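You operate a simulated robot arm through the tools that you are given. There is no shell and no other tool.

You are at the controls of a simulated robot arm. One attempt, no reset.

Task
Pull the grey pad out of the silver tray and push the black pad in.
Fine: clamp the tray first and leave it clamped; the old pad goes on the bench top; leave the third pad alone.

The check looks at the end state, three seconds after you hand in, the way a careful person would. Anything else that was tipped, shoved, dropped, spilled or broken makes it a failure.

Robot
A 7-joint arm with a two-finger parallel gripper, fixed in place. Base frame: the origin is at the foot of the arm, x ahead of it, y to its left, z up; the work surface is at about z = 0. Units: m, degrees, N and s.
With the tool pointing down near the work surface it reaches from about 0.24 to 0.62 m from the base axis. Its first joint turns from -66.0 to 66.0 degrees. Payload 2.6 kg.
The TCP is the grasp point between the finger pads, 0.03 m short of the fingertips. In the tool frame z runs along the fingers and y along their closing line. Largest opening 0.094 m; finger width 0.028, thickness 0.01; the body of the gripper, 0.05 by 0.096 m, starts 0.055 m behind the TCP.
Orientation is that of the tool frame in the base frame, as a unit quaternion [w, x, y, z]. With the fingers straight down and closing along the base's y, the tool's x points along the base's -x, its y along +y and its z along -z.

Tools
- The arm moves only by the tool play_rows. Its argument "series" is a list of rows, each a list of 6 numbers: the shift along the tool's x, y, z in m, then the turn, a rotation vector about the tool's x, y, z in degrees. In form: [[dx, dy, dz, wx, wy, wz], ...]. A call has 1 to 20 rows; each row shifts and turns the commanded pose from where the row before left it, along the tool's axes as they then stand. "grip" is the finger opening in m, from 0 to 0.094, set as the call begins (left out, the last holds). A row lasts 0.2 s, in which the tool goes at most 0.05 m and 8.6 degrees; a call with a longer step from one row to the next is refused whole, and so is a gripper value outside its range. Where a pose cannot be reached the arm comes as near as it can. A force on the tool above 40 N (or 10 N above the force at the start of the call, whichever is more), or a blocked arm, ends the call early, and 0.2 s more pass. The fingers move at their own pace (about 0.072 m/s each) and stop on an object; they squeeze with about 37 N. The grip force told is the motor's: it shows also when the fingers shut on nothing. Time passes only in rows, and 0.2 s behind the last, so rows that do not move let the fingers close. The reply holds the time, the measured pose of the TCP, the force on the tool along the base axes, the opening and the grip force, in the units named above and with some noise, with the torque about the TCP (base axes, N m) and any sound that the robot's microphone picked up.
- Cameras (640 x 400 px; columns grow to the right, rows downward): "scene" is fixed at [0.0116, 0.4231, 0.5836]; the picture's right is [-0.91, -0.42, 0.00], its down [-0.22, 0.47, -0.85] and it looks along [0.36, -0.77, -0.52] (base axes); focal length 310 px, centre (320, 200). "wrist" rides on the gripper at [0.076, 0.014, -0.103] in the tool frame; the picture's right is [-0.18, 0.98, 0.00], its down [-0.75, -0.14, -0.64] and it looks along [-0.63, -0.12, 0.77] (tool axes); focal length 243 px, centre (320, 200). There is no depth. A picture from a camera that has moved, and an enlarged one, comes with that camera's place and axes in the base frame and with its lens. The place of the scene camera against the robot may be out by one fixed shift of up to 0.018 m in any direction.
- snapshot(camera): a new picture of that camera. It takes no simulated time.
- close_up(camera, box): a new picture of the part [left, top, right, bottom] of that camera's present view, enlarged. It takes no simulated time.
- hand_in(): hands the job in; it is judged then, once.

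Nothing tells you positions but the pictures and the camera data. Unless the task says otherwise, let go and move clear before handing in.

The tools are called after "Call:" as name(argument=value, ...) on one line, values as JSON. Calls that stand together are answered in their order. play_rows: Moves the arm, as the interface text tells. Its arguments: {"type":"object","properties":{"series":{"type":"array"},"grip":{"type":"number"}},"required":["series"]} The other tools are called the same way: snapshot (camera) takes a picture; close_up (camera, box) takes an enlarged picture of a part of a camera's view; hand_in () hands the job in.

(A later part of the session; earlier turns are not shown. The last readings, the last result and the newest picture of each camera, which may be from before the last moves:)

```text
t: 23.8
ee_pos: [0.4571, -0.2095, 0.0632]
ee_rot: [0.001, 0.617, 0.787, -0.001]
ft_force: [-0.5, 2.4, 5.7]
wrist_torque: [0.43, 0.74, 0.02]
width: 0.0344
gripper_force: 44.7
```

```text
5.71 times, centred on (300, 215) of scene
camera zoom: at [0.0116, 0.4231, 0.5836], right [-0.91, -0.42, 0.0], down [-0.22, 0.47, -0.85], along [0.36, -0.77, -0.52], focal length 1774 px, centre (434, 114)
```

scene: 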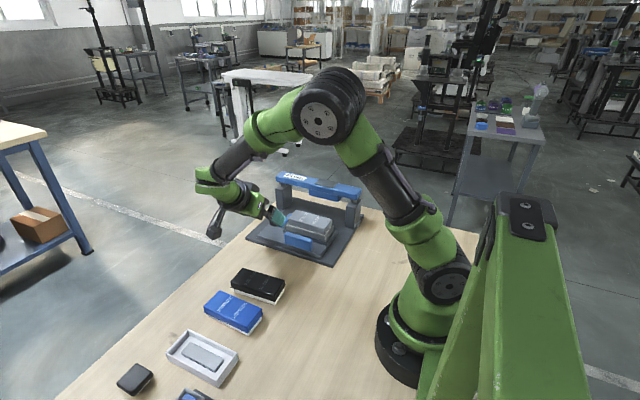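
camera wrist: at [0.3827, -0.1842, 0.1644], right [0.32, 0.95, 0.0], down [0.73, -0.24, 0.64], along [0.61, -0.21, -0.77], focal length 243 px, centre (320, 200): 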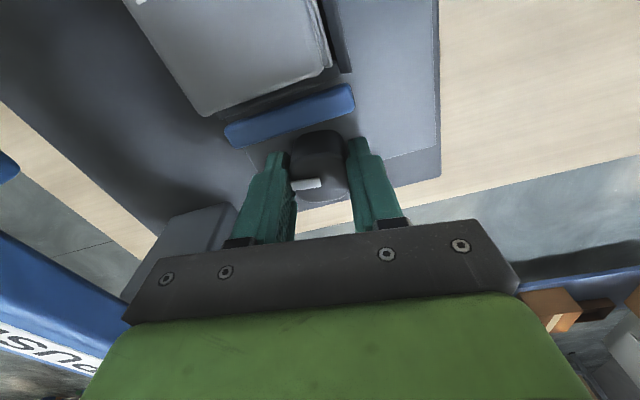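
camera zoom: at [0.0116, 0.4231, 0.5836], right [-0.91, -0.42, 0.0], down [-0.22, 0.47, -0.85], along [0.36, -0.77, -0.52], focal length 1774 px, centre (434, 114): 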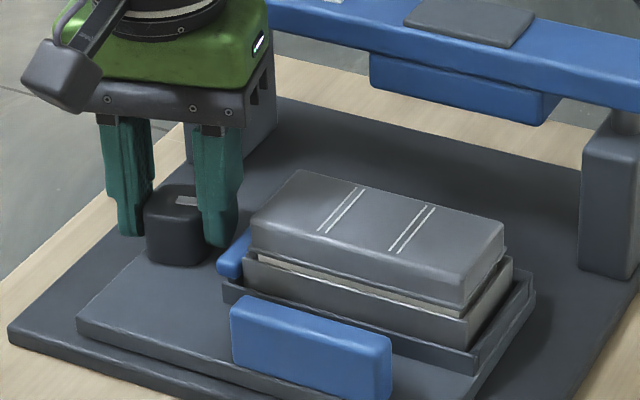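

Call:
play_rows(series=[[0, 0, 0, 0, 0, 3], [0, 0, 0, 0, 0, 3], [0, 0, 0, 0, 0, 3], [0, 0, 0, 0, 0, 3], [0, 0, 0, 0, 0, 0]])

Call:
close_up(camera="wrist", box=[180, 40, 420, 220])

Call:
close_up(camera="scene", box=[260, 180, 340, 250])

```text
t: 25.0
ee_pos: [0.4572, -0.2085, 0.0625]
ee_rot: [0.0, 0.694, 0.72, 0.0]
ft_force: [-5.5, 1.3, 2.9]
wrist_torque: [-0.14, -0.47, -0.05]
width: 0.0343
gripper_force: 44.8
```

```text
2.22 times, centred on (300, 130) of wrist
camera zoom: at [0.469, -0.1335, 0.1651], right [0.99, -0.15, 0.0], down [-0.11, -0.76, 0.64], along [-0.1, -0.64, -0.77], focal length 539 px, centre (364, 356)
```

zoom: 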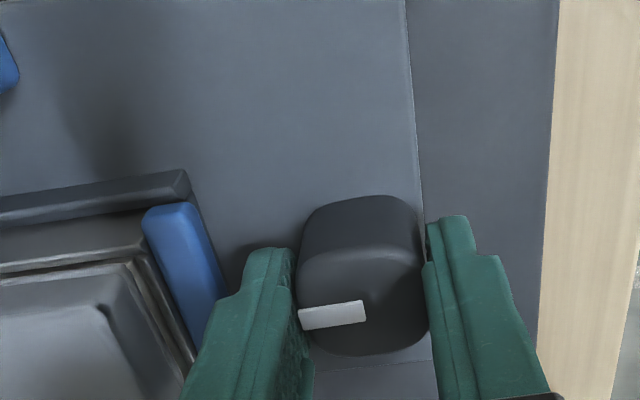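

```text
5.71 times, centred on (300, 215) of scene
camera zoom: at [0.0116, 0.4231, 0.5836], right [-0.91, -0.42, 0.0], down [-0.22, 0.47, -0.85], along [0.36, -0.77, -0.52], focal length 1774 px, centre (434, 114)
```

zoom: 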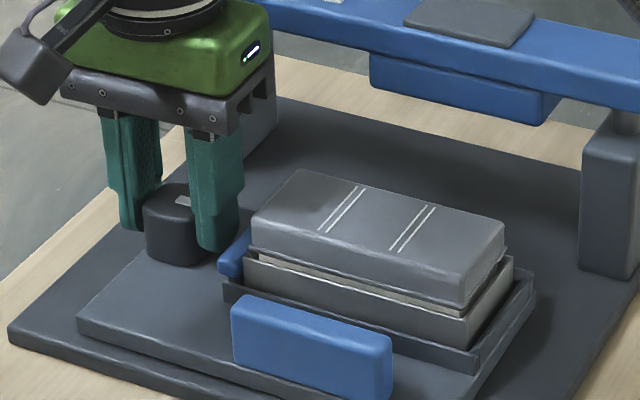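

At 88° the tab seems to be reaching the tray; the torque is still low. I'll continue a little to find the firm stop.

Call:
play_rows(series=[[0, 0, 0, 0, 0, 2], [0, 0, 0, 0, 0, 2], [0, 0, 0, 0, 0, 2], [0, 0, 0, 0, 0, 0]])

Call:
close_up(camera="wrist", box=[180, 40, 420, 220])

Call:
close_up(camera="scene", box=[270, 195, 320, 230])

```text
t: 26.0
ee_pos: [0.4568, -0.2097, 0.0628]
ee_rot: [0.0, 0.731, 0.682, -0.001]
ft_force: [-11.8, -2.4, 6.0]
wrist_torque: [-0.01, -0.22, 0.45]
width: 0.0344
gripper_force: 45.3
```

```text
2.22 times, centred on (300, 130) of wrist
camera zoom: at [0.4769, -0.1351, 0.165], right [0.97, -0.25, 0.0], down [-0.19, -0.74, 0.64], along [-0.16, -0.62, -0.77], focal length 539 px, centre (364, 356)
```

zoom: 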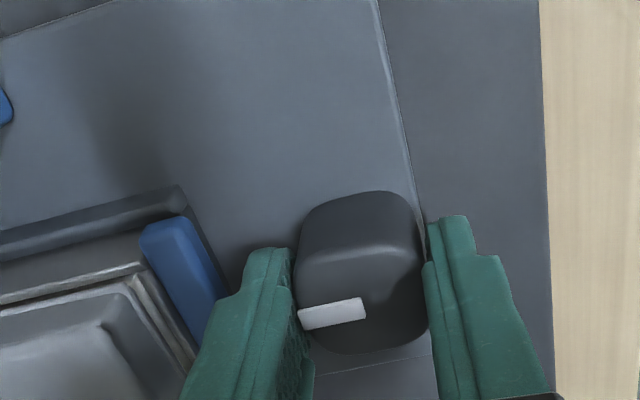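

```text
11.43 times, centred on (295, 212) of scene
camera zoom: at [0.0116, 0.4232, 0.5836], right [-0.91, -0.42, 0.0], down [-0.22, 0.47, -0.85], along [0.36, -0.77, -0.52], focal length 3548 px, centre (606, 57)
```

zoom: 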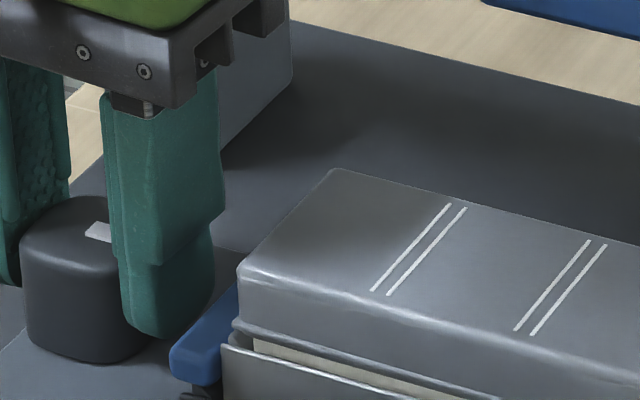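

The torque rose to 0.45 N·m at about 93°, so the clamp is home against the tray. I'll open just enough to free the knob and lift straight up.

Call:
play_rows(series=[[0, 0, 0, 0, 0, -1.5], [0, 0, 0, 0, 0, 0]])

Call:
play_rows(series=[[0, 0, 0, 0, 0, 0], [0, 0, 0, 0, 0, 0], [0, 0, -0.02, 0, 0, 0], [0, 0, -0.03, 0, 0, 0], [0, 0, -0.04, 0, 0, 0], [0, 0, -0.03, 0, 0, 0], [0, 0, 0, 0, 0, 0]], grip=0.042)

Call:
snapshot(camera="wrist")

Call:
close_up(camera="scene", box=[260, 180, 340, 250])

```text
t: 26.6
ee_pos: [0.4565, -0.2103, 0.0628]
ee_rot: [0.0, 0.723, 0.691, 0.001]
ft_force: [0.5, -10.1, -0.9]
wrist_torque: [0.37, 0.61, -0.02]
width: 0.0343
gripper_force: 44.9
```

```text
t: 28.2
ee_pos: [0.4577, -0.2078, 0.1814]
ee_rot: [0.0, 0.723, 0.691, 0.0]
ft_force: [0.0, 0.0, 1.0]
wrist_torque: [-0.01, 0.0, 0.0]
width: 0.0419
gripper_force: 0.0
```

```text
taken
camera wrist: at [0.4746, -0.1337, 0.2838], right [0.97, -0.23, 0.0], down [-0.17, -0.75, 0.64], along [-0.15, -0.63, -0.77], focal length 243 px, centre (320, 200)
```

wrist: 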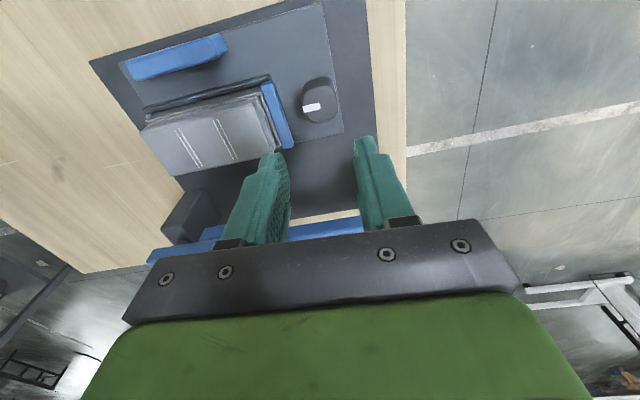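

```text
5.71 times, centred on (300, 215) of scene
camera zoom: at [0.0116, 0.4231, 0.5836], right [-0.91, -0.42, 0.0], down [-0.22, 0.47, -0.85], along [0.36, -0.77, -0.52], focal length 1774 px, centre (434, 114)
```

zoom: 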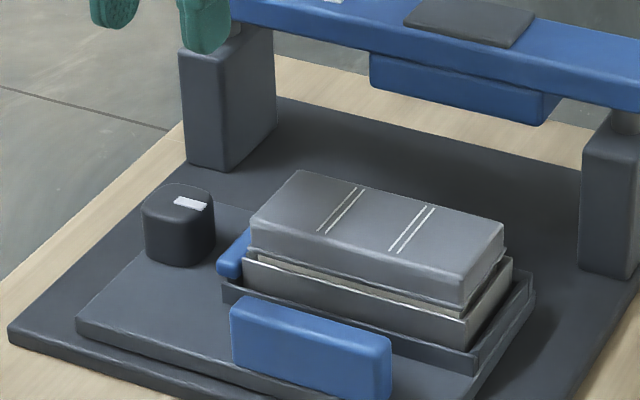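

Call:
close_up(camera="wrist", box=[220, 50, 360, 160])

Call:
close_up(camera="wrist", box=[100, 20, 320, 190])

Call:
close_up(camera="scene", box=[280, 205, 340, 245])

```text
3.64 times, centred on (290, 105) of wrist
camera zoom: at [0.4746, -0.1337, 0.2838], right [0.97, -0.23, 0.0], down [-0.17, -0.75, 0.64], along [-0.15, -0.63, -0.77], focal length 882 px, centre (429, 546)
```

zoom: 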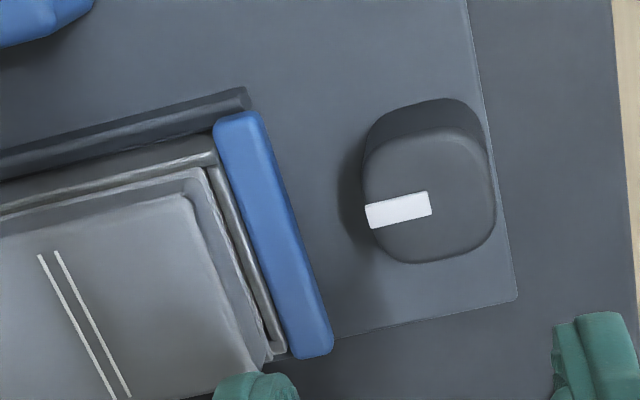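

```text
2.35 times, centred on (210, 105) of wrist
camera zoom: at [0.4746, -0.1337, 0.2838], right [0.97, -0.23, 0.0], down [-0.17, -0.75, 0.64], along [-0.15, -0.63, -0.77], focal length 571 px, centre (579, 424)
```

zoom: 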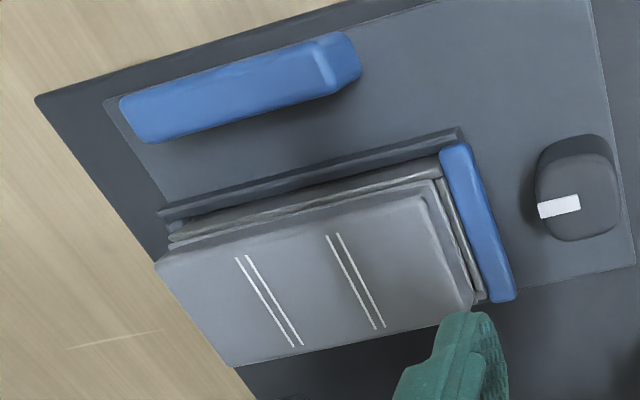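

```text
10.00 times, centred on (310, 225) of scene
camera zoom: at [0.0116, 0.4231, 0.5836], right [-0.91, -0.42, 0.0], down [-0.22, 0.47, -0.85], along [0.36, -0.77, -0.52], focal length 3105 px, centre (420, -50)
```

zoom: 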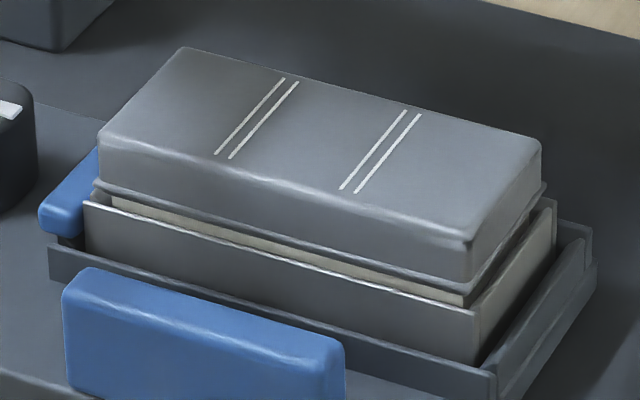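

The blue tab now bears on the tray end and the knob's mark points at the tray: clamped. Next I turn the wrist back so the fingers close along y and go above the grey pad, which I take to be centred at about (0.345, -0.215) with its body at z≈0.054–0.068.

Call:
play_rows(series=[[0, 0, 0, 0, 0, -8.4], [0, 0, 0, 0, 0, -8.4], [0, 0, 0, 0, 0, -8.4], [0, 0, 0, 0, 0, -8.4], [0, 0, 0, 0, 0, -8.4], [0, 0, 0, 0, 0, -8.4], [0, 0, 0, 0, 0, -8.4], [0, 0, 0, 0, 0, -8.4], [0, 0, 0, 0, 0, -8.4], [0, 0, 0, 0, 0, -8.4], [0, 0, 0, 0, 0, -8.6], [0.037, -0.002, 0, 0, 0, 0], [0.037, -0.002, 0, 0, 0, 0], [0.037, -0.003, 0, 0, 0, 0], [0, 0, 0, 0, 0, 0]], grip=0.076)

Call:
snapshot(camera="wrist")

Call:
close_up(camera="scene", box=[240, 130, 380, 260])

```text
t: 31.4
ee_pos: [0.345, -0.2157, 0.1823]
ee_rot: [0.0, -0.002, 1.0, 0.0]
ft_force: [0.3, -0.1, 0.3]
wrist_torque: [0.01, -0.02, 0.01]
width: 0.0761
gripper_force: 0.1
```

```text
taken
camera wrist: at [0.2695, -0.2025, 0.285], right [0.18, 0.98, 0.0], down [0.75, -0.14, 0.64], along [0.63, -0.12, -0.77], focal length 243 px, centre (320, 200)
```

wrist: 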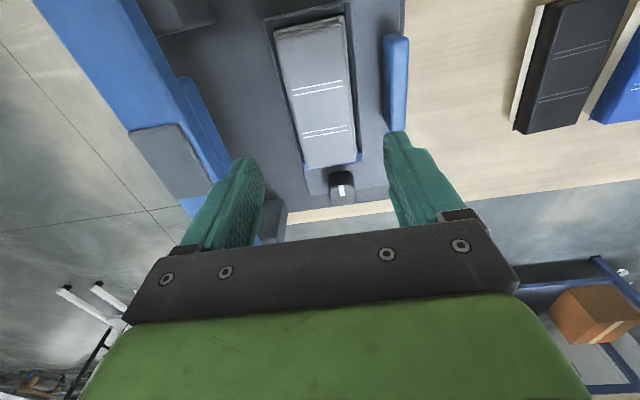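

```text
3.08 times, centred on (310, 195) of scene
camera zoom: at [0.0116, 0.4231, 0.5836], right [-0.91, -0.42, 0.0], down [-0.22, 0.47, -0.85], along [0.36, -0.77, -0.52], focal length 955 px, centre (351, 215)
```

zoom: 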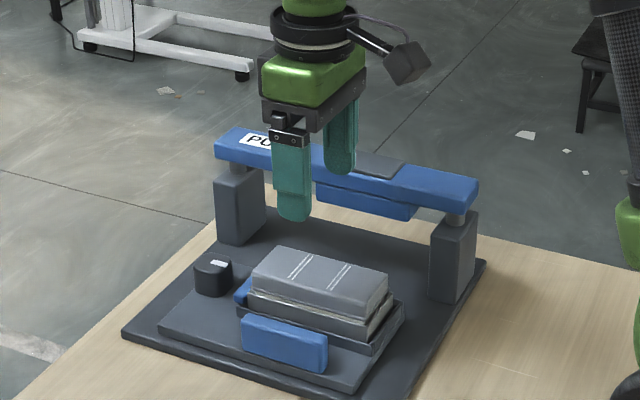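

Call:
close_up(camera="wrist", box=[240, 0, 430, 220])

Call:
close_up(camera="wrist", box=[260, 0, 380, 90])

Call:
close_up(camera="wrist", box=[270, 100, 400, 210])

```text
1.82 times, centred on (335, 110) of wrist
camera zoom: at [0.2695, -0.2025, 0.285], right [0.18, 0.98, 0.0], down [0.75, -0.14, 0.64], along [0.63, -0.12, -0.77], focal length 441 px, centre (293, 364)
```

zoom: 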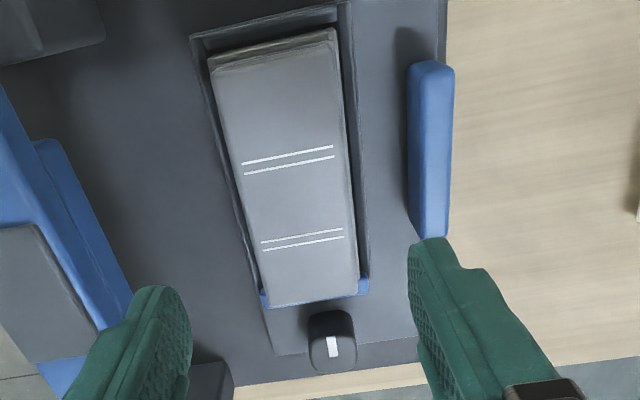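

```text
4.44 times, centred on (320, 45) of wrist
camera zoom: at [0.2695, -0.2025, 0.285], right [0.18, 0.98, 0.0], down [0.75, -0.14, 0.64], along [0.63, -0.12, -0.77], focal length 1078 px, centre (320, 889)
```

zoom: 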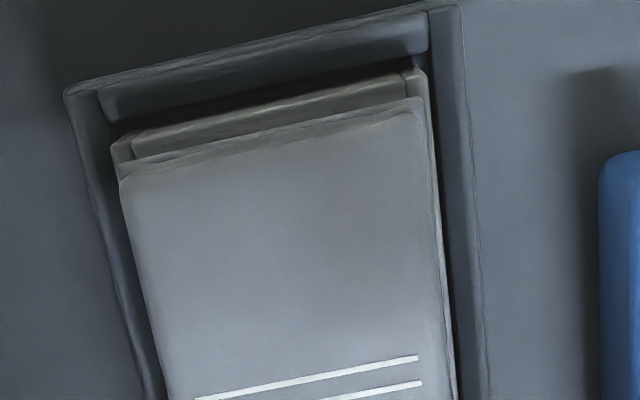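

```text
3.64 times, centred on (335, 155) of wrist
camera zoom: at [0.2695, -0.2025, 0.285], right [0.18, 0.98, 0.0], down [0.75, -0.14, 0.64], along [0.63, -0.12, -0.77], focal length 882 px, centre (266, 364)
```

zoom: 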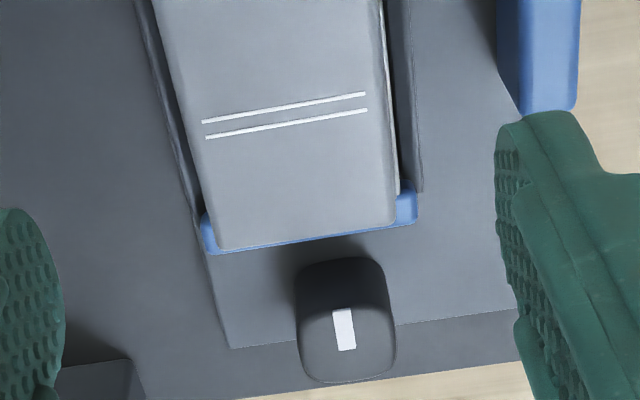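

The grey pad is centred at (0.3445, -0.215), about 12 × 5 cm, directly below the TCP. I'll descend so the fingertips straddle its body just above the tray rim.

Call:
play_rows(series=[[0, 0, 0.03, 0, 0, 0], [0, 0, 0.03, 0, 0, 0], [0, 0, 0.02, 0, 0, 0], [0, 0, 0.012, 0, 0, 0], [0, 0, 0, 0, 0, 0]])

Call:
close_up(camera="scene", box=[260, 170, 360, 260])

Call:
snapshot(camera="wrist")

```text
t: 32.6
ee_pos: [0.3479, -0.2172, 0.0909]
ee_rot: [-0.001, -0.001, 1.0, 0.0]
ft_force: [-0.3, 0.1, 0.0]
wrist_torque: [-0.01, -0.02, 0.0]
width: 0.0759
gripper_force: 0.0
```

```text
4.44 times, centred on (310, 215) of scene
camera zoom: at [0.0116, 0.4231, 0.5836], right [-0.91, -0.42, 0.0], down [-0.22, 0.47, -0.85], along [0.36, -0.77, -0.52], focal length 1380 px, centre (364, 133)
```

zoom: 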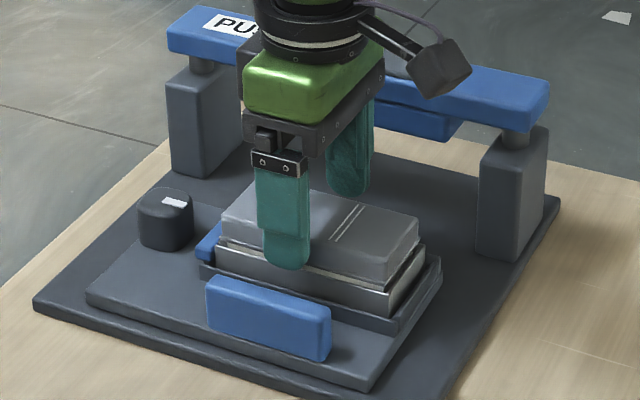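

```text
taken
camera wrist: at [0.2709, -0.2036, 0.1928], right [0.18, 0.98, 0.0], down [0.75, -0.14, 0.64], along [0.63, -0.12, -0.77], focal length 243 px, centre (320, 200)
```

wrist: 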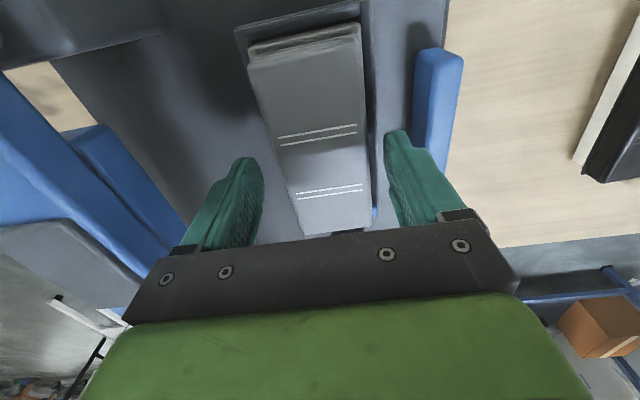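

Call:
play_rows(series=[[0, 0.001, 0.004, 0, 0, 0], [0, 0.0005, 0.0025, 0, 0, 0], [0, 0, 0, 0, 0, 0]], grip=0.062)

Call:
close_up(camera="scene", box=[280, 200, 340, 245])

Call:
close_up(camera="wrist", box=[220, 80, 440, 240])

```text
t: 33.4
ee_pos: [0.3463, -0.2146, 0.084]
ee_rot: [0.0, -0.002, 1.0, 0.0]
ft_force: [-0.5, -0.5, 0.0]
wrist_torque: [0.0, 0.0, 0.0]
width: 0.0621
gripper_force: 0.0
```

```text
8.89 times, centred on (310, 222) of scene
camera zoom: at [0.0116, 0.4231, 0.5836], right [-0.91, -0.42, 0.0], down [-0.22, 0.47, -0.85], along [0.36, -0.77, -0.52], focal length 2760 px, centre (409, 0)
```

zoom: 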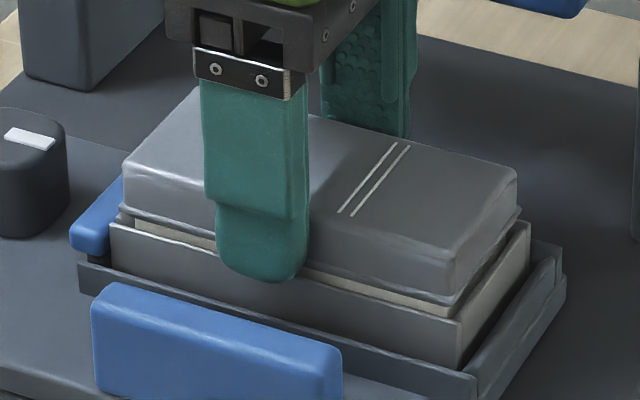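

```text
2.50 times, centred on (330, 160) of wrist
camera zoom: at [0.2705, -0.2017, 0.1862], right [0.18, 0.98, 0.0], down [0.75, -0.14, 0.64], along [0.63, -0.12, -0.77], focal length 606 px, centre (295, 300)
```

zoom: 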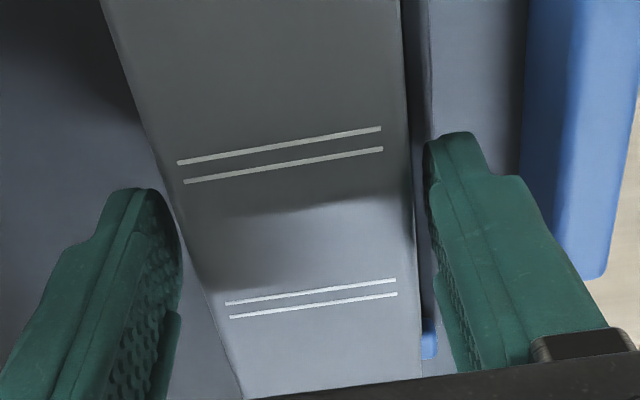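

Fingers are either side of the pad body. I'll close on it.

Call:
play_rows(series=[[0, 0, 0, 0, 0, 0], [0, 0, 0, 0, 0, 0], [0, 0, 0, 0, 0, 0]], grip=0.03)

Call:
close_up(camera="scene", box=[280, 200, 340, 245])

```text
t: 34.2
ee_pos: [0.3467, -0.2153, 0.0834]
ee_rot: [0.001, -0.001, 1.0, 0.0]
ft_force: [0.2, 1.5, -0.9]
wrist_torque: [0.11, -0.02, -0.1]
width: 0.0532
gripper_force: 36.9
```

```text
8.89 times, centred on (310, 222) of scene
camera zoom: at [0.0116, 0.4231, 0.5836], right [-0.91, -0.42, 0.0], down [-0.22, 0.47, -0.85], along [0.36, -0.77, -0.52], focal length 2760 px, centre (409, 0)
```

zoom: 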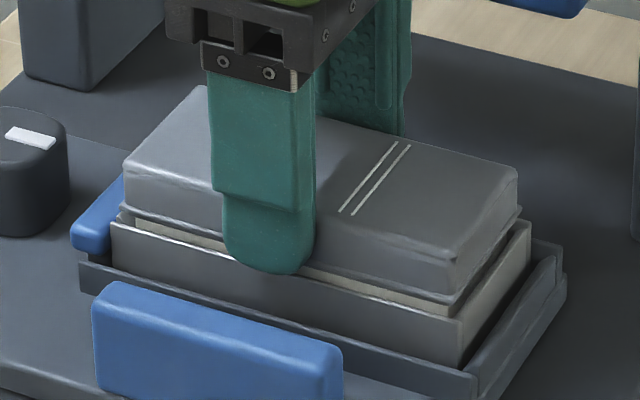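

Gripped at 53 mm. Now a slow, straight pull upward while watching the force.

Call:
play_rows(series=[[0, 0, -0.002, 0, 0, 0], [0, 0, -0.002, 0, 0, 0], [0, 0, 0, 0, 0, 0]])

Call:
close_up(camera="scene", box=[280, 200, 340, 245])

```text
t: 35.0
ee_pos: [0.3473, -0.2147, 0.0895]
ee_rot: [0.0, -0.001, 1.0, 0.0]
ft_force: [0.3, -0.3, -0.9]
wrist_torque: [-0.01, -0.01, 0.01]
width: 0.0532
gripper_force: 36.9
```

```text
8.89 times, centred on (310, 222) of scene
camera zoom: at [0.0116, 0.4231, 0.5836], right [-0.91, -0.42, 0.0], down [-0.22, 0.47, -0.85], along [0.36, -0.77, -0.52], focal length 2760 px, centre (409, 0)
```

zoom: 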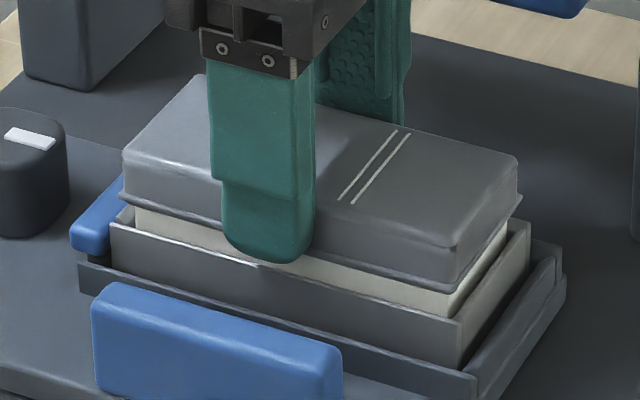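

The pad is coming out and the tray stays put. I'll continue lifting.

Call:
play_rows(series=[[0, 0, -0.004, 0, 0, 0], [0, 0, -0.004, 0, 0, 0], [0, 0, -0.006, 0, 0, 0], [0, 0, -0.006, 0, 0, 0], [0, 0, -0.01, 0, 0, 0], [0, 0, -0.02, 0, 0, 0], [0, 0, -0.02, 0, 0, 0], [0, 0, -0.02, 0, 0, 0], [0, 0, 0, 0, 0, 0]])

Call:
close_up(camera="scene", box=[250, 140, 370, 260])

Call:
snapshot(camera="wrist")

```text
t: 37.0
ee_pos: [0.3472, -0.2133, 0.1775]
ee_rot: [0.0, -0.002, 1.0, 0.0]
ft_force: [-0.1, -0.5, -0.6]
wrist_torque: [0.0, 0.0, 0.01]
width: 0.0528
gripper_force: 36.8
```

```text
3.33 times, centred on (310, 200) of scene
camera zoom: at [0.0116, 0.4231, 0.5836], right [-0.91, -0.42, 0.0], down [-0.22, 0.47, -0.85], along [0.36, -0.77, -0.52], focal length 1035 px, centre (353, 200)
```

zoom: 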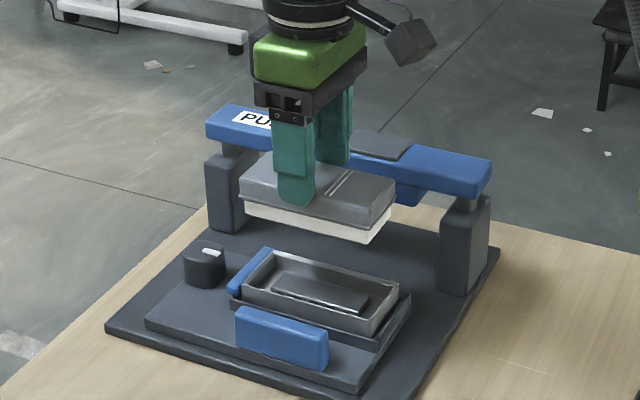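

```text
taken
camera wrist: at [0.2713, -0.2003, 0.2803], right [0.18, 0.98, 0.0], down [0.75, -0.14, 0.64], along [0.63, -0.12, -0.77], focal length 243 px, centre (320, 200)
```

wrist: 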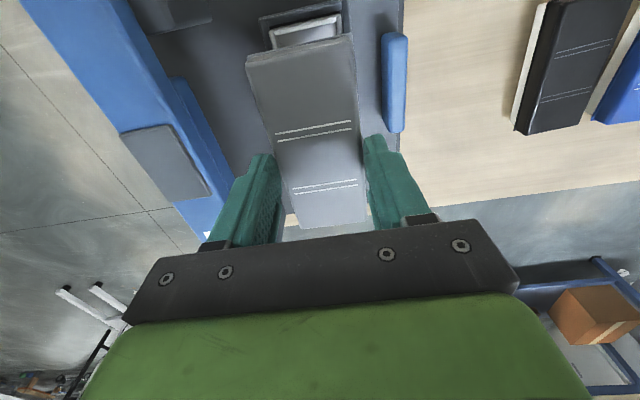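

The grey pad is out, and the tray with its clamp stayed in place. I'll carry the pad over to the clear bench strip between the fixture and the black pad (about y=-0.072) and lower it partway.

Call:
play_rows(series=[[-0.005, 0.036, 0, 0, 0, 0], [-0.005, 0.036, 0, 0, 0, 0], [-0.004, 0.036, 0, 0, 0, 0], [-0.004, 0.033, 0, 0, 0, 0], [0, 0, 0.03, 0, 0, 0], [0, 0, 0.03, 0, 0, 0], [0, 0, 0.03, 0, 0, 0], [0, 0, 0.02, 0, 0, 0], [0, 0, 0, 0, 0, 0]])

Call:
snapshot(camera="wrist")

Call:
close_up(camera="scene", box=[190, 150, 390, 340])

```text
t: 39.0
ee_pos: [0.362, -0.0742, 0.0669]
ee_rot: [0.0, -0.001, 1.0, 0.0]
ft_force: [-0.1, 0.3, -1.1]
wrist_torque: [0.0, 0.01, -0.02]
width: 0.0531
gripper_force: 37.5
```

```text
taken
camera wrist: at [0.2866, -0.0607, 0.171], right [0.18, 0.98, 0.0], down [0.75, -0.14, 0.64], along [0.63, -0.12, -0.77], focal length 243 px, centre (320, 200)
```

wrist: 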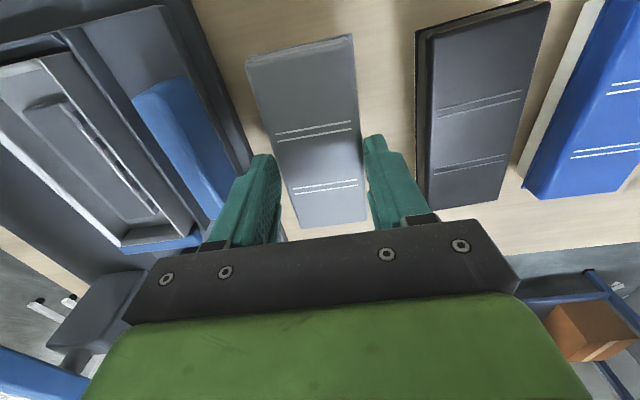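

```text
2.11 times, centred on (290, 245) of scene
camera zoom: at [0.0116, 0.4231, 0.5836], right [-0.91, -0.42, 0.0], down [-0.22, 0.47, -0.85], along [0.36, -0.77, -0.52], focal length 654 px, centre (383, 105)
```

zoom: 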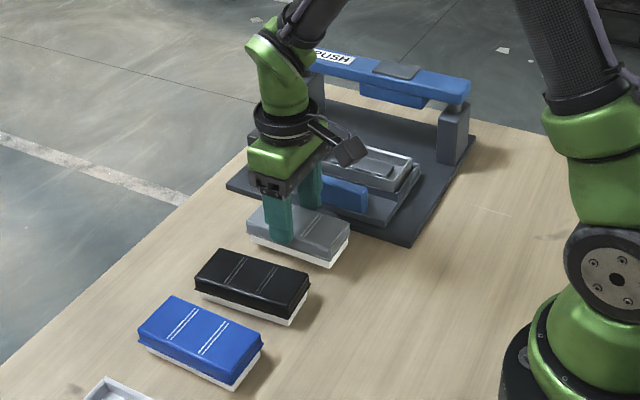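

The spot is clear on both sides. Lowering gently to the bench.

Call:
play_rows(series=[[0, 0, 0.005, 0, 0, 0], [0, 0, 0.005, 0, 0, 0], [0, 0, 0.005, 0, 0, 0], [0, 0, 0.002, 0, 0, 0], [0, 0, 0, 0, 0, 0]])

Call:
close_up(camera="scene", box=[240, 180, 320, 260])

```text
t: 40.2
ee_pos: [0.3659, -0.075, 0.0528]
ee_rot: [0.004, -0.001, 1.0, -0.001]
ft_force: [6.0, -0.8, 28.1]
wrist_torque: [-0.02, -0.3, 0.03]
width: 0.0531
gripper_force: 36.6
```

```text
5.00 times, centred on (280, 220) of scene
camera zoom: at [0.0115, 0.4232, 0.5836], right [-0.91, -0.42, 0.0], down [-0.22, 0.47, -0.85], along [0.36, -0.77, -0.52], focal length 1552 px, centre (520, 100)
```

zoom: 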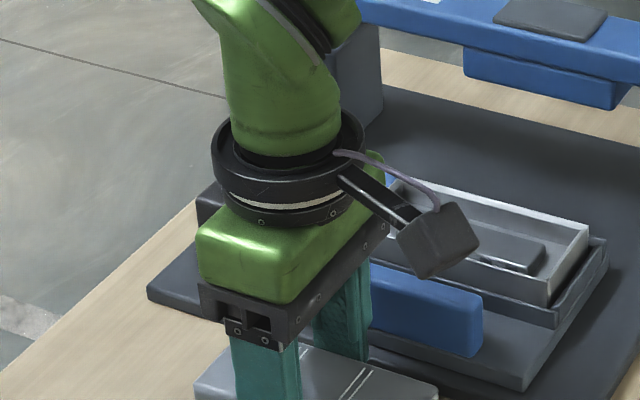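

The pad has touched down (28 N at TCP z=0.053). I'll ease up a hair, release, and lift clear.

Call:
play_rows(series=[[0, 0, -0.0012, 0, 0, 0], [0, 0, -0.0008, 0, 0, 0], [0, 0, 0, 0, 0, 0]])

Call:
play_rows(series=[[0, 0, 0, 0, 0, 0], [0, 0, 0, 0, 0, 0], [0, 0, -0.02, 0, 0, 0], [0, 0, -0.04, 0, 0, 0], [0, 0, -0.04, 0, 0, 0], [0, 0, -0.04, 0, 0, 0], [0, 0, 0, 0, 0, 0]], grip=0.068)

Call:
snapshot(camera="wrist")

Call:
snapshot(camera="scene")

```text
t: 41.0
ee_pos: [0.3637, -0.075, 0.0532]
ee_rot: [0.0, -0.001, 1.0, 0.0]
ft_force: [2.5, -2.6, 9.6]
wrist_torque: [-0.17, -0.7, -0.12]
width: 0.0531
gripper_force: 36.4
```

```text
t: 42.6
ee_pos: [0.3646, -0.0746, 0.1928]
ee_rot: [0.0, -0.002, 1.0, 0.0]
ft_force: [-0.1, -0.4, 1.0]
wrist_torque: [0.02, 0.01, 0.0]
width: 0.068
gripper_force: 0.0
```

```text
taken
camera wrist: at [0.2885, -0.0603, 0.2956], right [0.18, 0.98, 0.0], down [0.75, -0.14, 0.64], along [0.63, -0.12, -0.77], focal length 243 px, centre (320, 200)
```

wrist: 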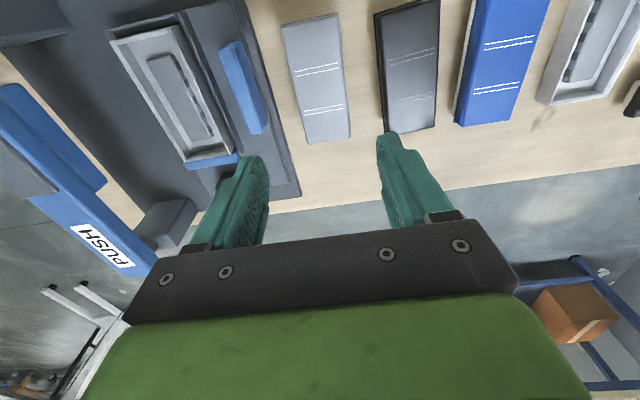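

```text
taken
```

scene: 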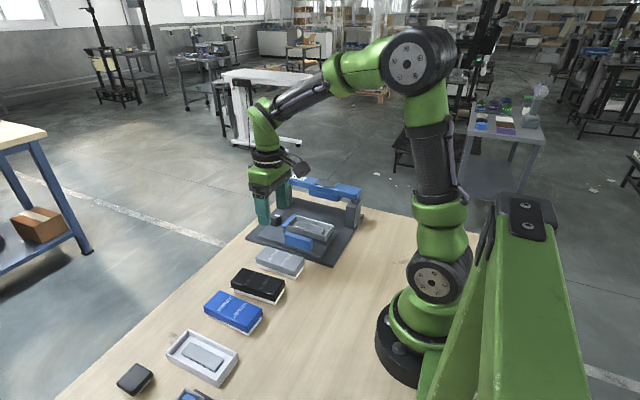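

The grey pad rests flat on the bench. Now I'll go above the black pad, which I estimate at (0.363, 0.016) and turned about 5°, to measure it and its gap to the blue pad.

Call:
play_rows(series=[[0, 0.03, 0, 0, 0, 0], [0, 0.03, 0, 0, 0, 0], [0, 0.031, 0, 0, 0, 0], [0, 0, 0, 0, 0, 0]])

Call:
snapshot(camera="wrist")

Call:
close_up(camera="wrist", box=[230, 0, 430, 150])

Call:
close_up(camera="scene", box=[190, 230, 320, 340])

```text
t: 43.6
ee_pos: [0.3619, 0.0169, 0.1938]
ee_rot: [0.0, -0.001, 1.0, 0.0]
ft_force: [-0.3, 0.1, 0.4]
wrist_torque: [-0.01, -0.02, -0.01]
width: 0.0679
gripper_force: 0.1
```

```text
taken
camera wrist: at [0.2867, 0.0309, 0.2956], right [0.18, 0.98, 0.0], down [0.75, -0.14, 0.64], along [0.63, -0.12, -0.77], focal length 243 px, centre (320, 200)
```

wrist: 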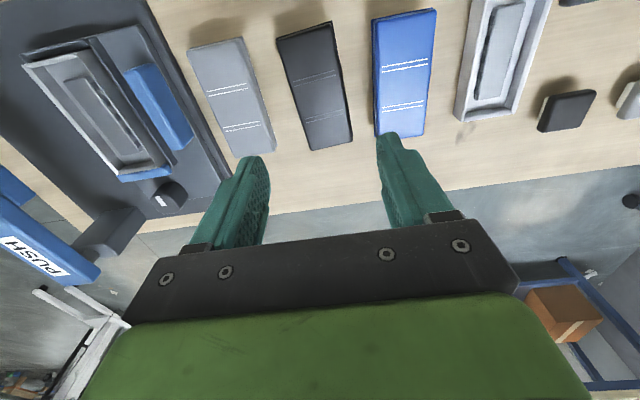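

```text
2.67 times, centred on (330, 75) of wrist
camera zoom: at [0.2867, 0.0309, 0.2956], right [0.18, 0.98, 0.0], down [0.75, -0.14, 0.64], along [0.63, -0.12, -0.77], focal length 647 px, centre (293, 533)
```

zoom: 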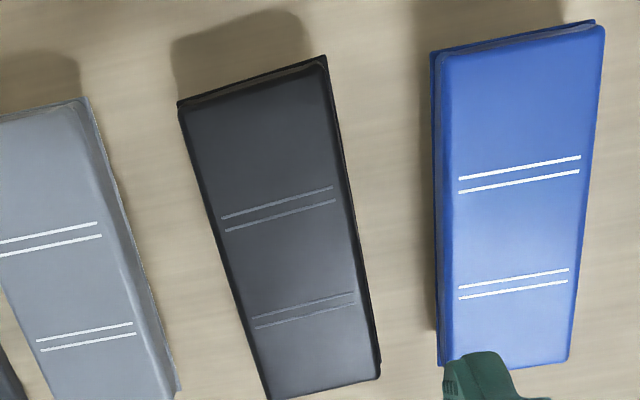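

```text
3.64 times, centred on (255, 285) of scene
camera zoom: at [0.0116, 0.4231, 0.5836], right [-0.91, -0.42, 0.0], down [-0.22, 0.47, -0.85], along [0.36, -0.77, -0.52], focal length 1129 px, centre (556, -109)
```

zoom: 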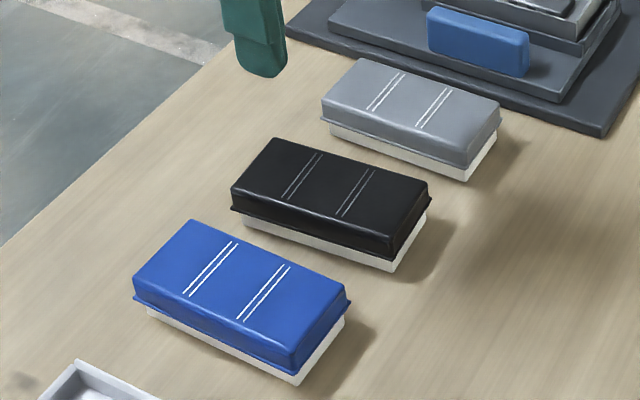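

The black pad is at about (0.366, 0.016), turned about 4°, with a 3 cm gap to the blue one, enough for a finger. Before gripping I'll check the empty tray for any keying.

Call:
close_up(camera="scene", box=[280, 200, 345, 250])

Call:
close_up(camera="wrist", box=[0, 20, 220, 200])

Call:
close_up(camera="wrist", box=[440, 0, 570, 130])

```text
8.00 times, centred on (312, 225) of scene
camera zoom: at [0.0116, 0.4231, 0.5836], right [-0.91, -0.42, 0.0], down [-0.22, 0.47, -0.85], along [0.36, -0.77, -0.52], focal length 2484 px, centre (380, 0)
```

zoom: 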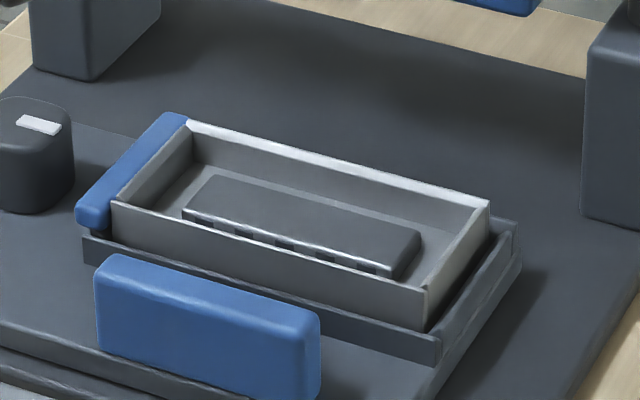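

```text
2.22 times, centred on (110, 110) of wrist
camera zoom: at [0.2867, 0.0309, 0.2956], right [0.18, 0.98, 0.0], down [0.75, -0.14, 0.64], along [0.63, -0.12, -0.77], focal length 539 px, centre (787, 400)
```

zoom: 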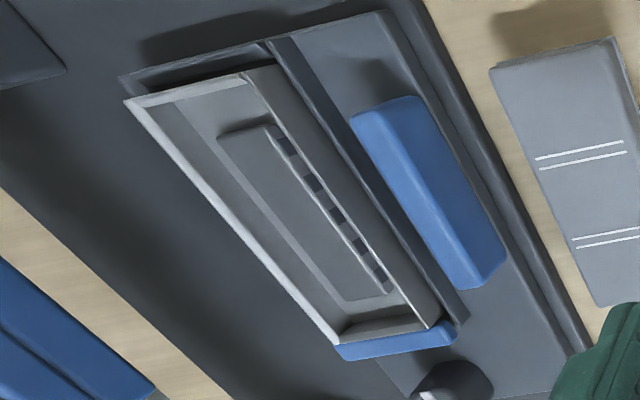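

```text
3.08 times, centred on (505, 65) of wrist
camera zoom: at [0.2867, 0.0309, 0.2956], right [0.18, 0.98, 0.0], down [0.75, -0.14, 0.64], along [0.63, -0.12, -0.77], focal length 746 px, centre (-249, 615)
```

zoom: 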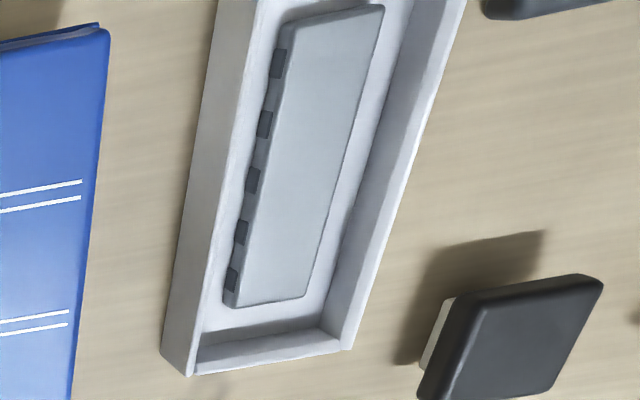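

The pads look symmetric end to end, so I'll keep the black pad's orientation. I'll align with its yaw and descend partway above it.

Call:
play_rows(series=[[-0.003, -0.001, 0.03, 0, 0, -3.6], [0, 0, 0.035, 0, 0, 0], [0, 0, 0.035, 0, 0, 0], [0, 0, 0, 0, 0, 0]])

Call:
snapshot(camera="wrist")

Call:
close_up(camera="wrist", box=[220, 40, 440, 240])

Call:
close_up(camera="scene", box=[200, 200, 320, 320])

```text
t: 44.6
ee_pos: [0.3643, 0.0168, 0.0934]
ee_rot: [0.0, -0.033, 0.999, 0.0]
ft_force: [0.8, 0.4, -0.5]
wrist_torque: [-0.03, 0.0, -0.04]
width: 0.0679
gripper_force: 0.0
```

```text
taken
camera wrist: at [0.288, 0.0253, 0.1956], right [0.12, 0.99, 0.0], down [0.76, -0.09, 0.64], along [0.64, -0.08, -0.77], focal length 243 px, centre (320, 200)
```

wrist: 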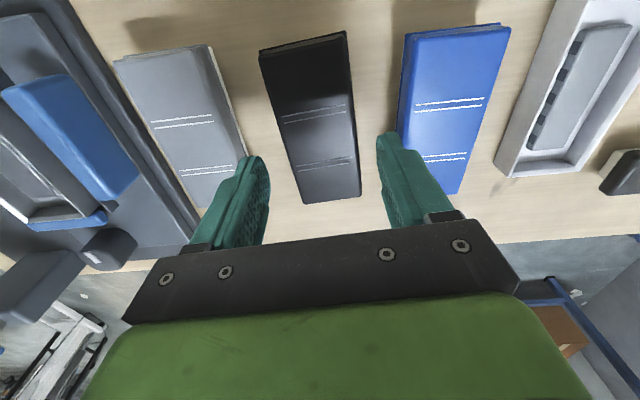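

```text
2.00 times, centred on (330, 140) of wrist
camera zoom: at [0.288, 0.0253, 0.1956], right [0.12, 0.99, 0.0], down [0.76, -0.09, 0.64], along [0.64, -0.08, -0.77], focal length 485 px, centre (300, 320)
```

zoom: 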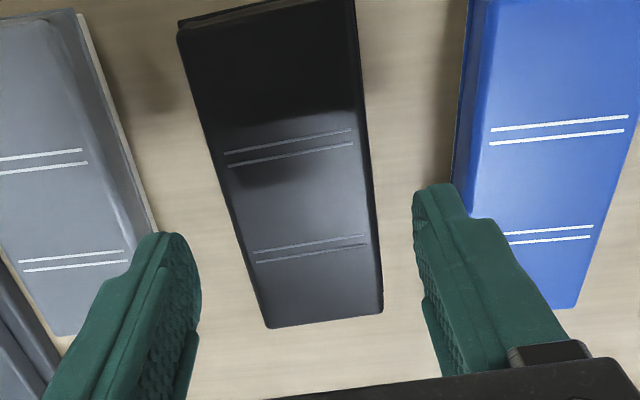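

```text
3.33 times, centred on (260, 260) of scene
camera zoom: at [0.0116, 0.4231, 0.5836], right [-0.91, -0.42, 0.0], down [-0.22, 0.47, -0.85], along [0.36, -0.77, -0.52], focal length 1035 px, centre (520, 0)
```

zoom: 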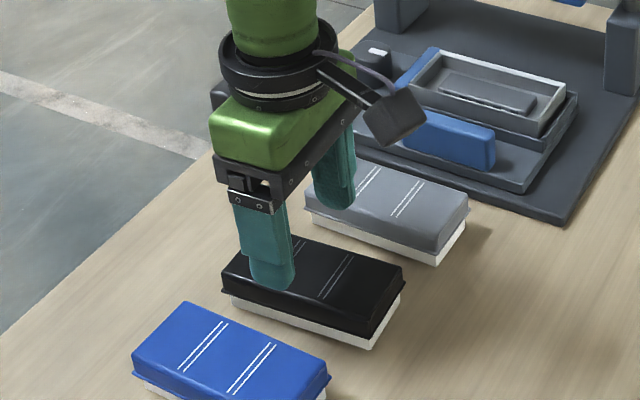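

Well centred: pad centre computes to (0.365, 0.0165), yaw 3.6°. Descending to grip height.

Call:
play_rows(series=[[0, 0, 0.015, 0, 0, 0], [0, 0, 0.015, 0, 0, 0], [0, 0, 0.01, 0, 0, 0], [0, 0, 0, 0, 0, 0]])

Call:
close_up(camera="scene", box=[210, 220, 310, 310])

Call:
close_up(camera="wrist", box=[220, 40, 440, 240])

```text
t: 45.6
ee_pos: [0.3657, 0.017, 0.0535]
ee_rot: [0.0, -0.032, 0.999, -0.001]
ft_force: [0.6, -0.1, 0.3]
wrist_torque: [0.06, -0.02, 0.01]
width: 0.068
gripper_force: 0.1
```

```text
4.44 times, centred on (260, 265) of scene
camera zoom: at [0.0116, 0.4231, 0.5836], right [-0.91, -0.42, 0.0], down [-0.22, 0.47, -0.85], along [0.36, -0.77, -0.52], focal length 1380 px, centre (587, -89)
```

zoom: 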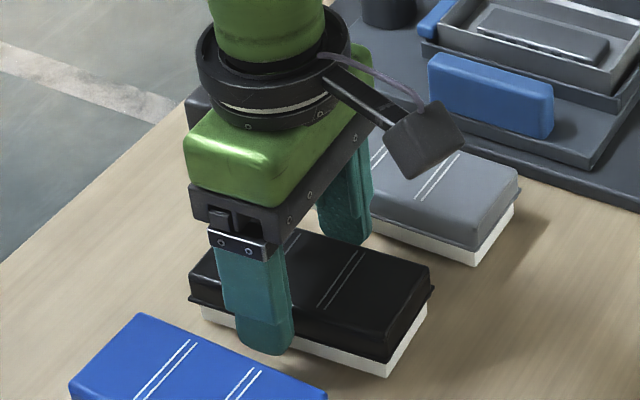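

```text
2.00 times, centred on (330, 140) of wrist
camera zoom: at [0.2888, 0.0256, 0.1554], right [0.12, 0.99, 0.0], down [0.76, -0.09, 0.64], along [0.64, -0.08, -0.77], focal length 485 px, centre (300, 320)
```

zoom: 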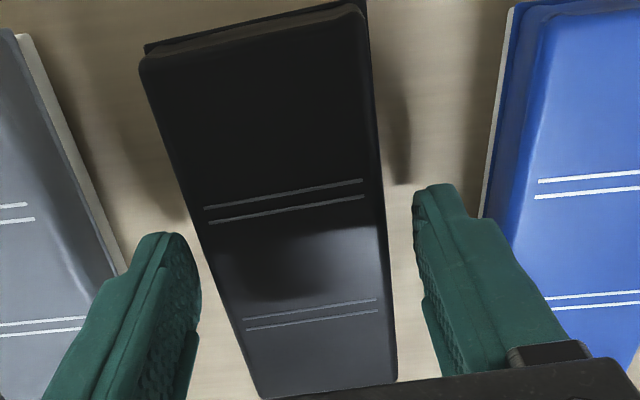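

Call:
play_rows(series=[[0, 0, 0, 0, 0, 0], [0, 0, 0, 0, 0, 0], [0, 0, 0, 0, 0, 0]], grip=0.03)

Call:
play_rows(series=[[0, 0, -0.005, 0, 0, 0], [0, 0, -0.015, 0, 0, 0], [0, 0, -0.03, 0, 0, 0], [0, 0, -0.04, 0, 0, 0], [0, 0, -0.04, 0, 0, 0], [0, 0, 0, 0, 0, 0]])

Call:
snapshot(camera="wrist")

Call:
snapshot(camera="scene")

```text
t: 46.4
ee_pos: [0.3664, 0.017, 0.052]
ee_rot: [0.0, -0.032, 0.999, 0.0]
ft_force: [-0.2, 0.8, 0.2]
wrist_torque: [0.01, 0.03, 0.0]
width: 0.053
gripper_force: 37.2
```

```text
t: 47.8
ee_pos: [0.3651, 0.014, 0.182]
ee_rot: [0.0, -0.033, 0.999, 0.0]
ft_force: [0.6, 0.6, -0.4]
wrist_torque: [0.01, 0.0, -0.02]
width: 0.0533
gripper_force: 37.6
```

```text
taken
camera wrist: at [0.2881, 0.0234, 0.2846], right [0.12, 0.99, 0.0], down [0.76, -0.09, 0.64], along [0.64, -0.08, -0.77], focal length 243 px, centre (320, 200)
```

wrist: 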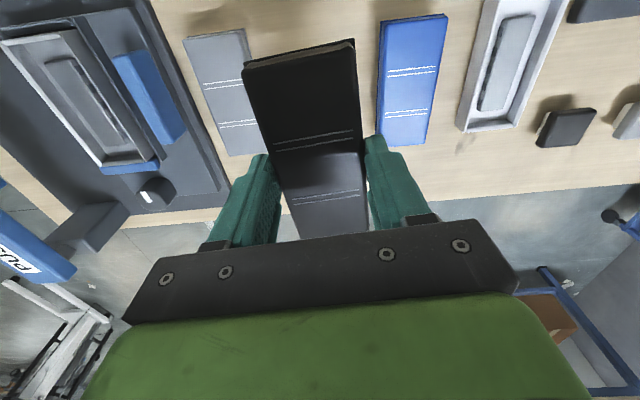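

```text
taken
```

scene: 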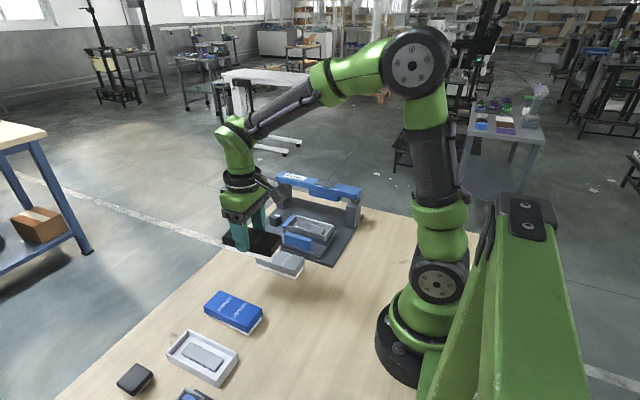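

The black pad is in hand. I'll enlarge the in-hand view to compare the pad's position in the grip with how the grey one sat when it was gripped in the tray.

Call:
close_up(camera="wrist", box=[220, 40, 440, 240])

Call:
close_up(camera="scene", box=[200, 180, 320, 280])

```text
2.00 times, centred on (330, 140) of wrist
camera zoom: at [0.2881, 0.0234, 0.2846], right [0.12, 0.99, 0.0], down [0.76, -0.09, 0.64], along [0.64, -0.08, -0.77], focal length 485 px, centre (300, 320)
```

zoom: 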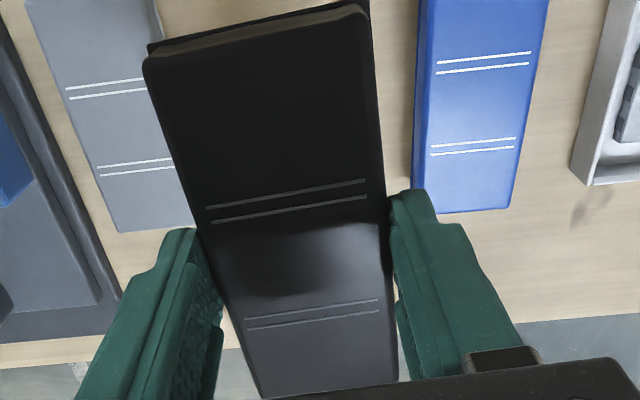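

```text
4.00 times, centred on (260, 230) of scene
camera zoom: at [0.0116, 0.4231, 0.5836], right [-0.91, -0.42, 0.0], down [-0.22, 0.47, -0.85], along [0.36, -0.77, -0.52], focal length 1242 px, centre (560, 80)
```

zoom: 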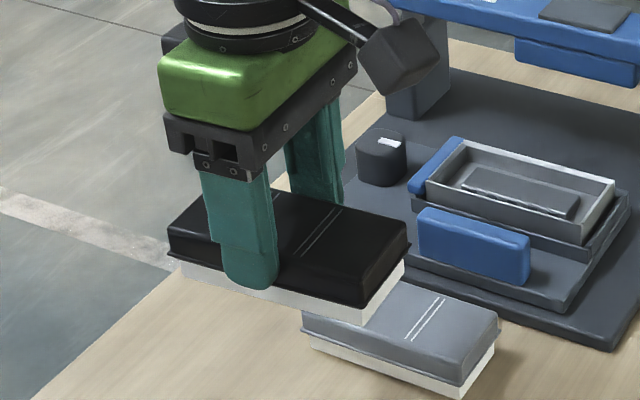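

The in-hand pixel positions match how the grey pad sat in the grip, so the insertion target is TCP (0.3467, -0.215), seated at z≈0.085. I'll square up the yaw and carry the black pad over the tray.

Call:
play_rows(series=[[0, 0, 0, 0, 0, 3.7], [0.003, -0.033, 0, 0, 0, 0], [0.003, -0.033, 0, 0, 0, 0], [0.003, -0.033, 0, 0, 0, 0], [0.003, -0.033, 0, 0, 0, 0], [0.003, -0.033, 0, 0, 0, 0], [0.002, -0.033, 0, 0, 0, 0], [0.0014, -0.031, 0, 0, 0, 0], [0, 0, 0, 0, 0, 0], [0, 0, 0, 0, 0, 0]])

Call:
snapshot(camera="wrist")

Call:
close_up(camera="scene", box=[250, 140, 370, 260])

```text
t: 50.0
ee_pos: [0.3512, -0.2135, 0.1836]
ee_rot: [0.0, -0.001, 1.0, 0.0]
ft_force: [0.1, -0.2, -1.3]
wrist_torque: [0.02, 0.02, -0.01]
width: 0.0529
gripper_force: 37.1
```

```text
taken
camera wrist: at [0.2743, -0.1991, 0.2861], right [0.18, 0.98, 0.0], down [0.75, -0.14, 0.64], along [0.63, -0.12, -0.77], focal length 243 px, centre (320, 200)
```

wrist: 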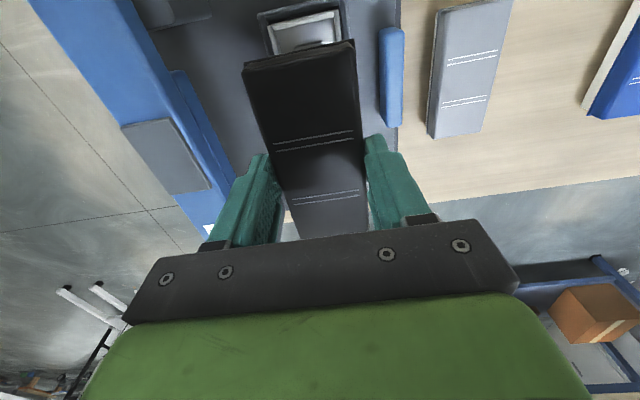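

```text
3.33 times, centred on (310, 200) of scene
camera zoom: at [0.0116, 0.4231, 0.5836], right [-0.91, -0.42, 0.0], down [-0.22, 0.47, -0.85], along [0.36, -0.77, -0.52], focal length 1035 px, centre (353, 200)
```

zoom: 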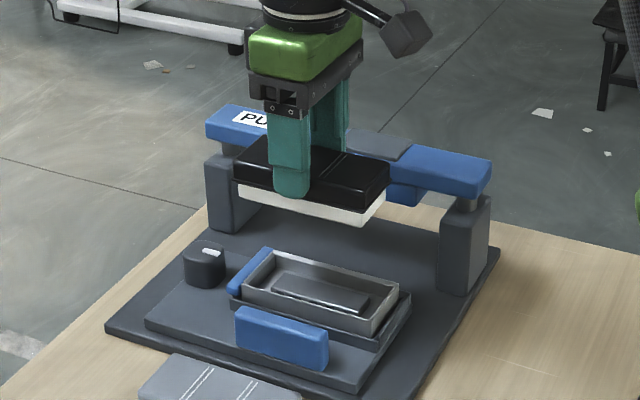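

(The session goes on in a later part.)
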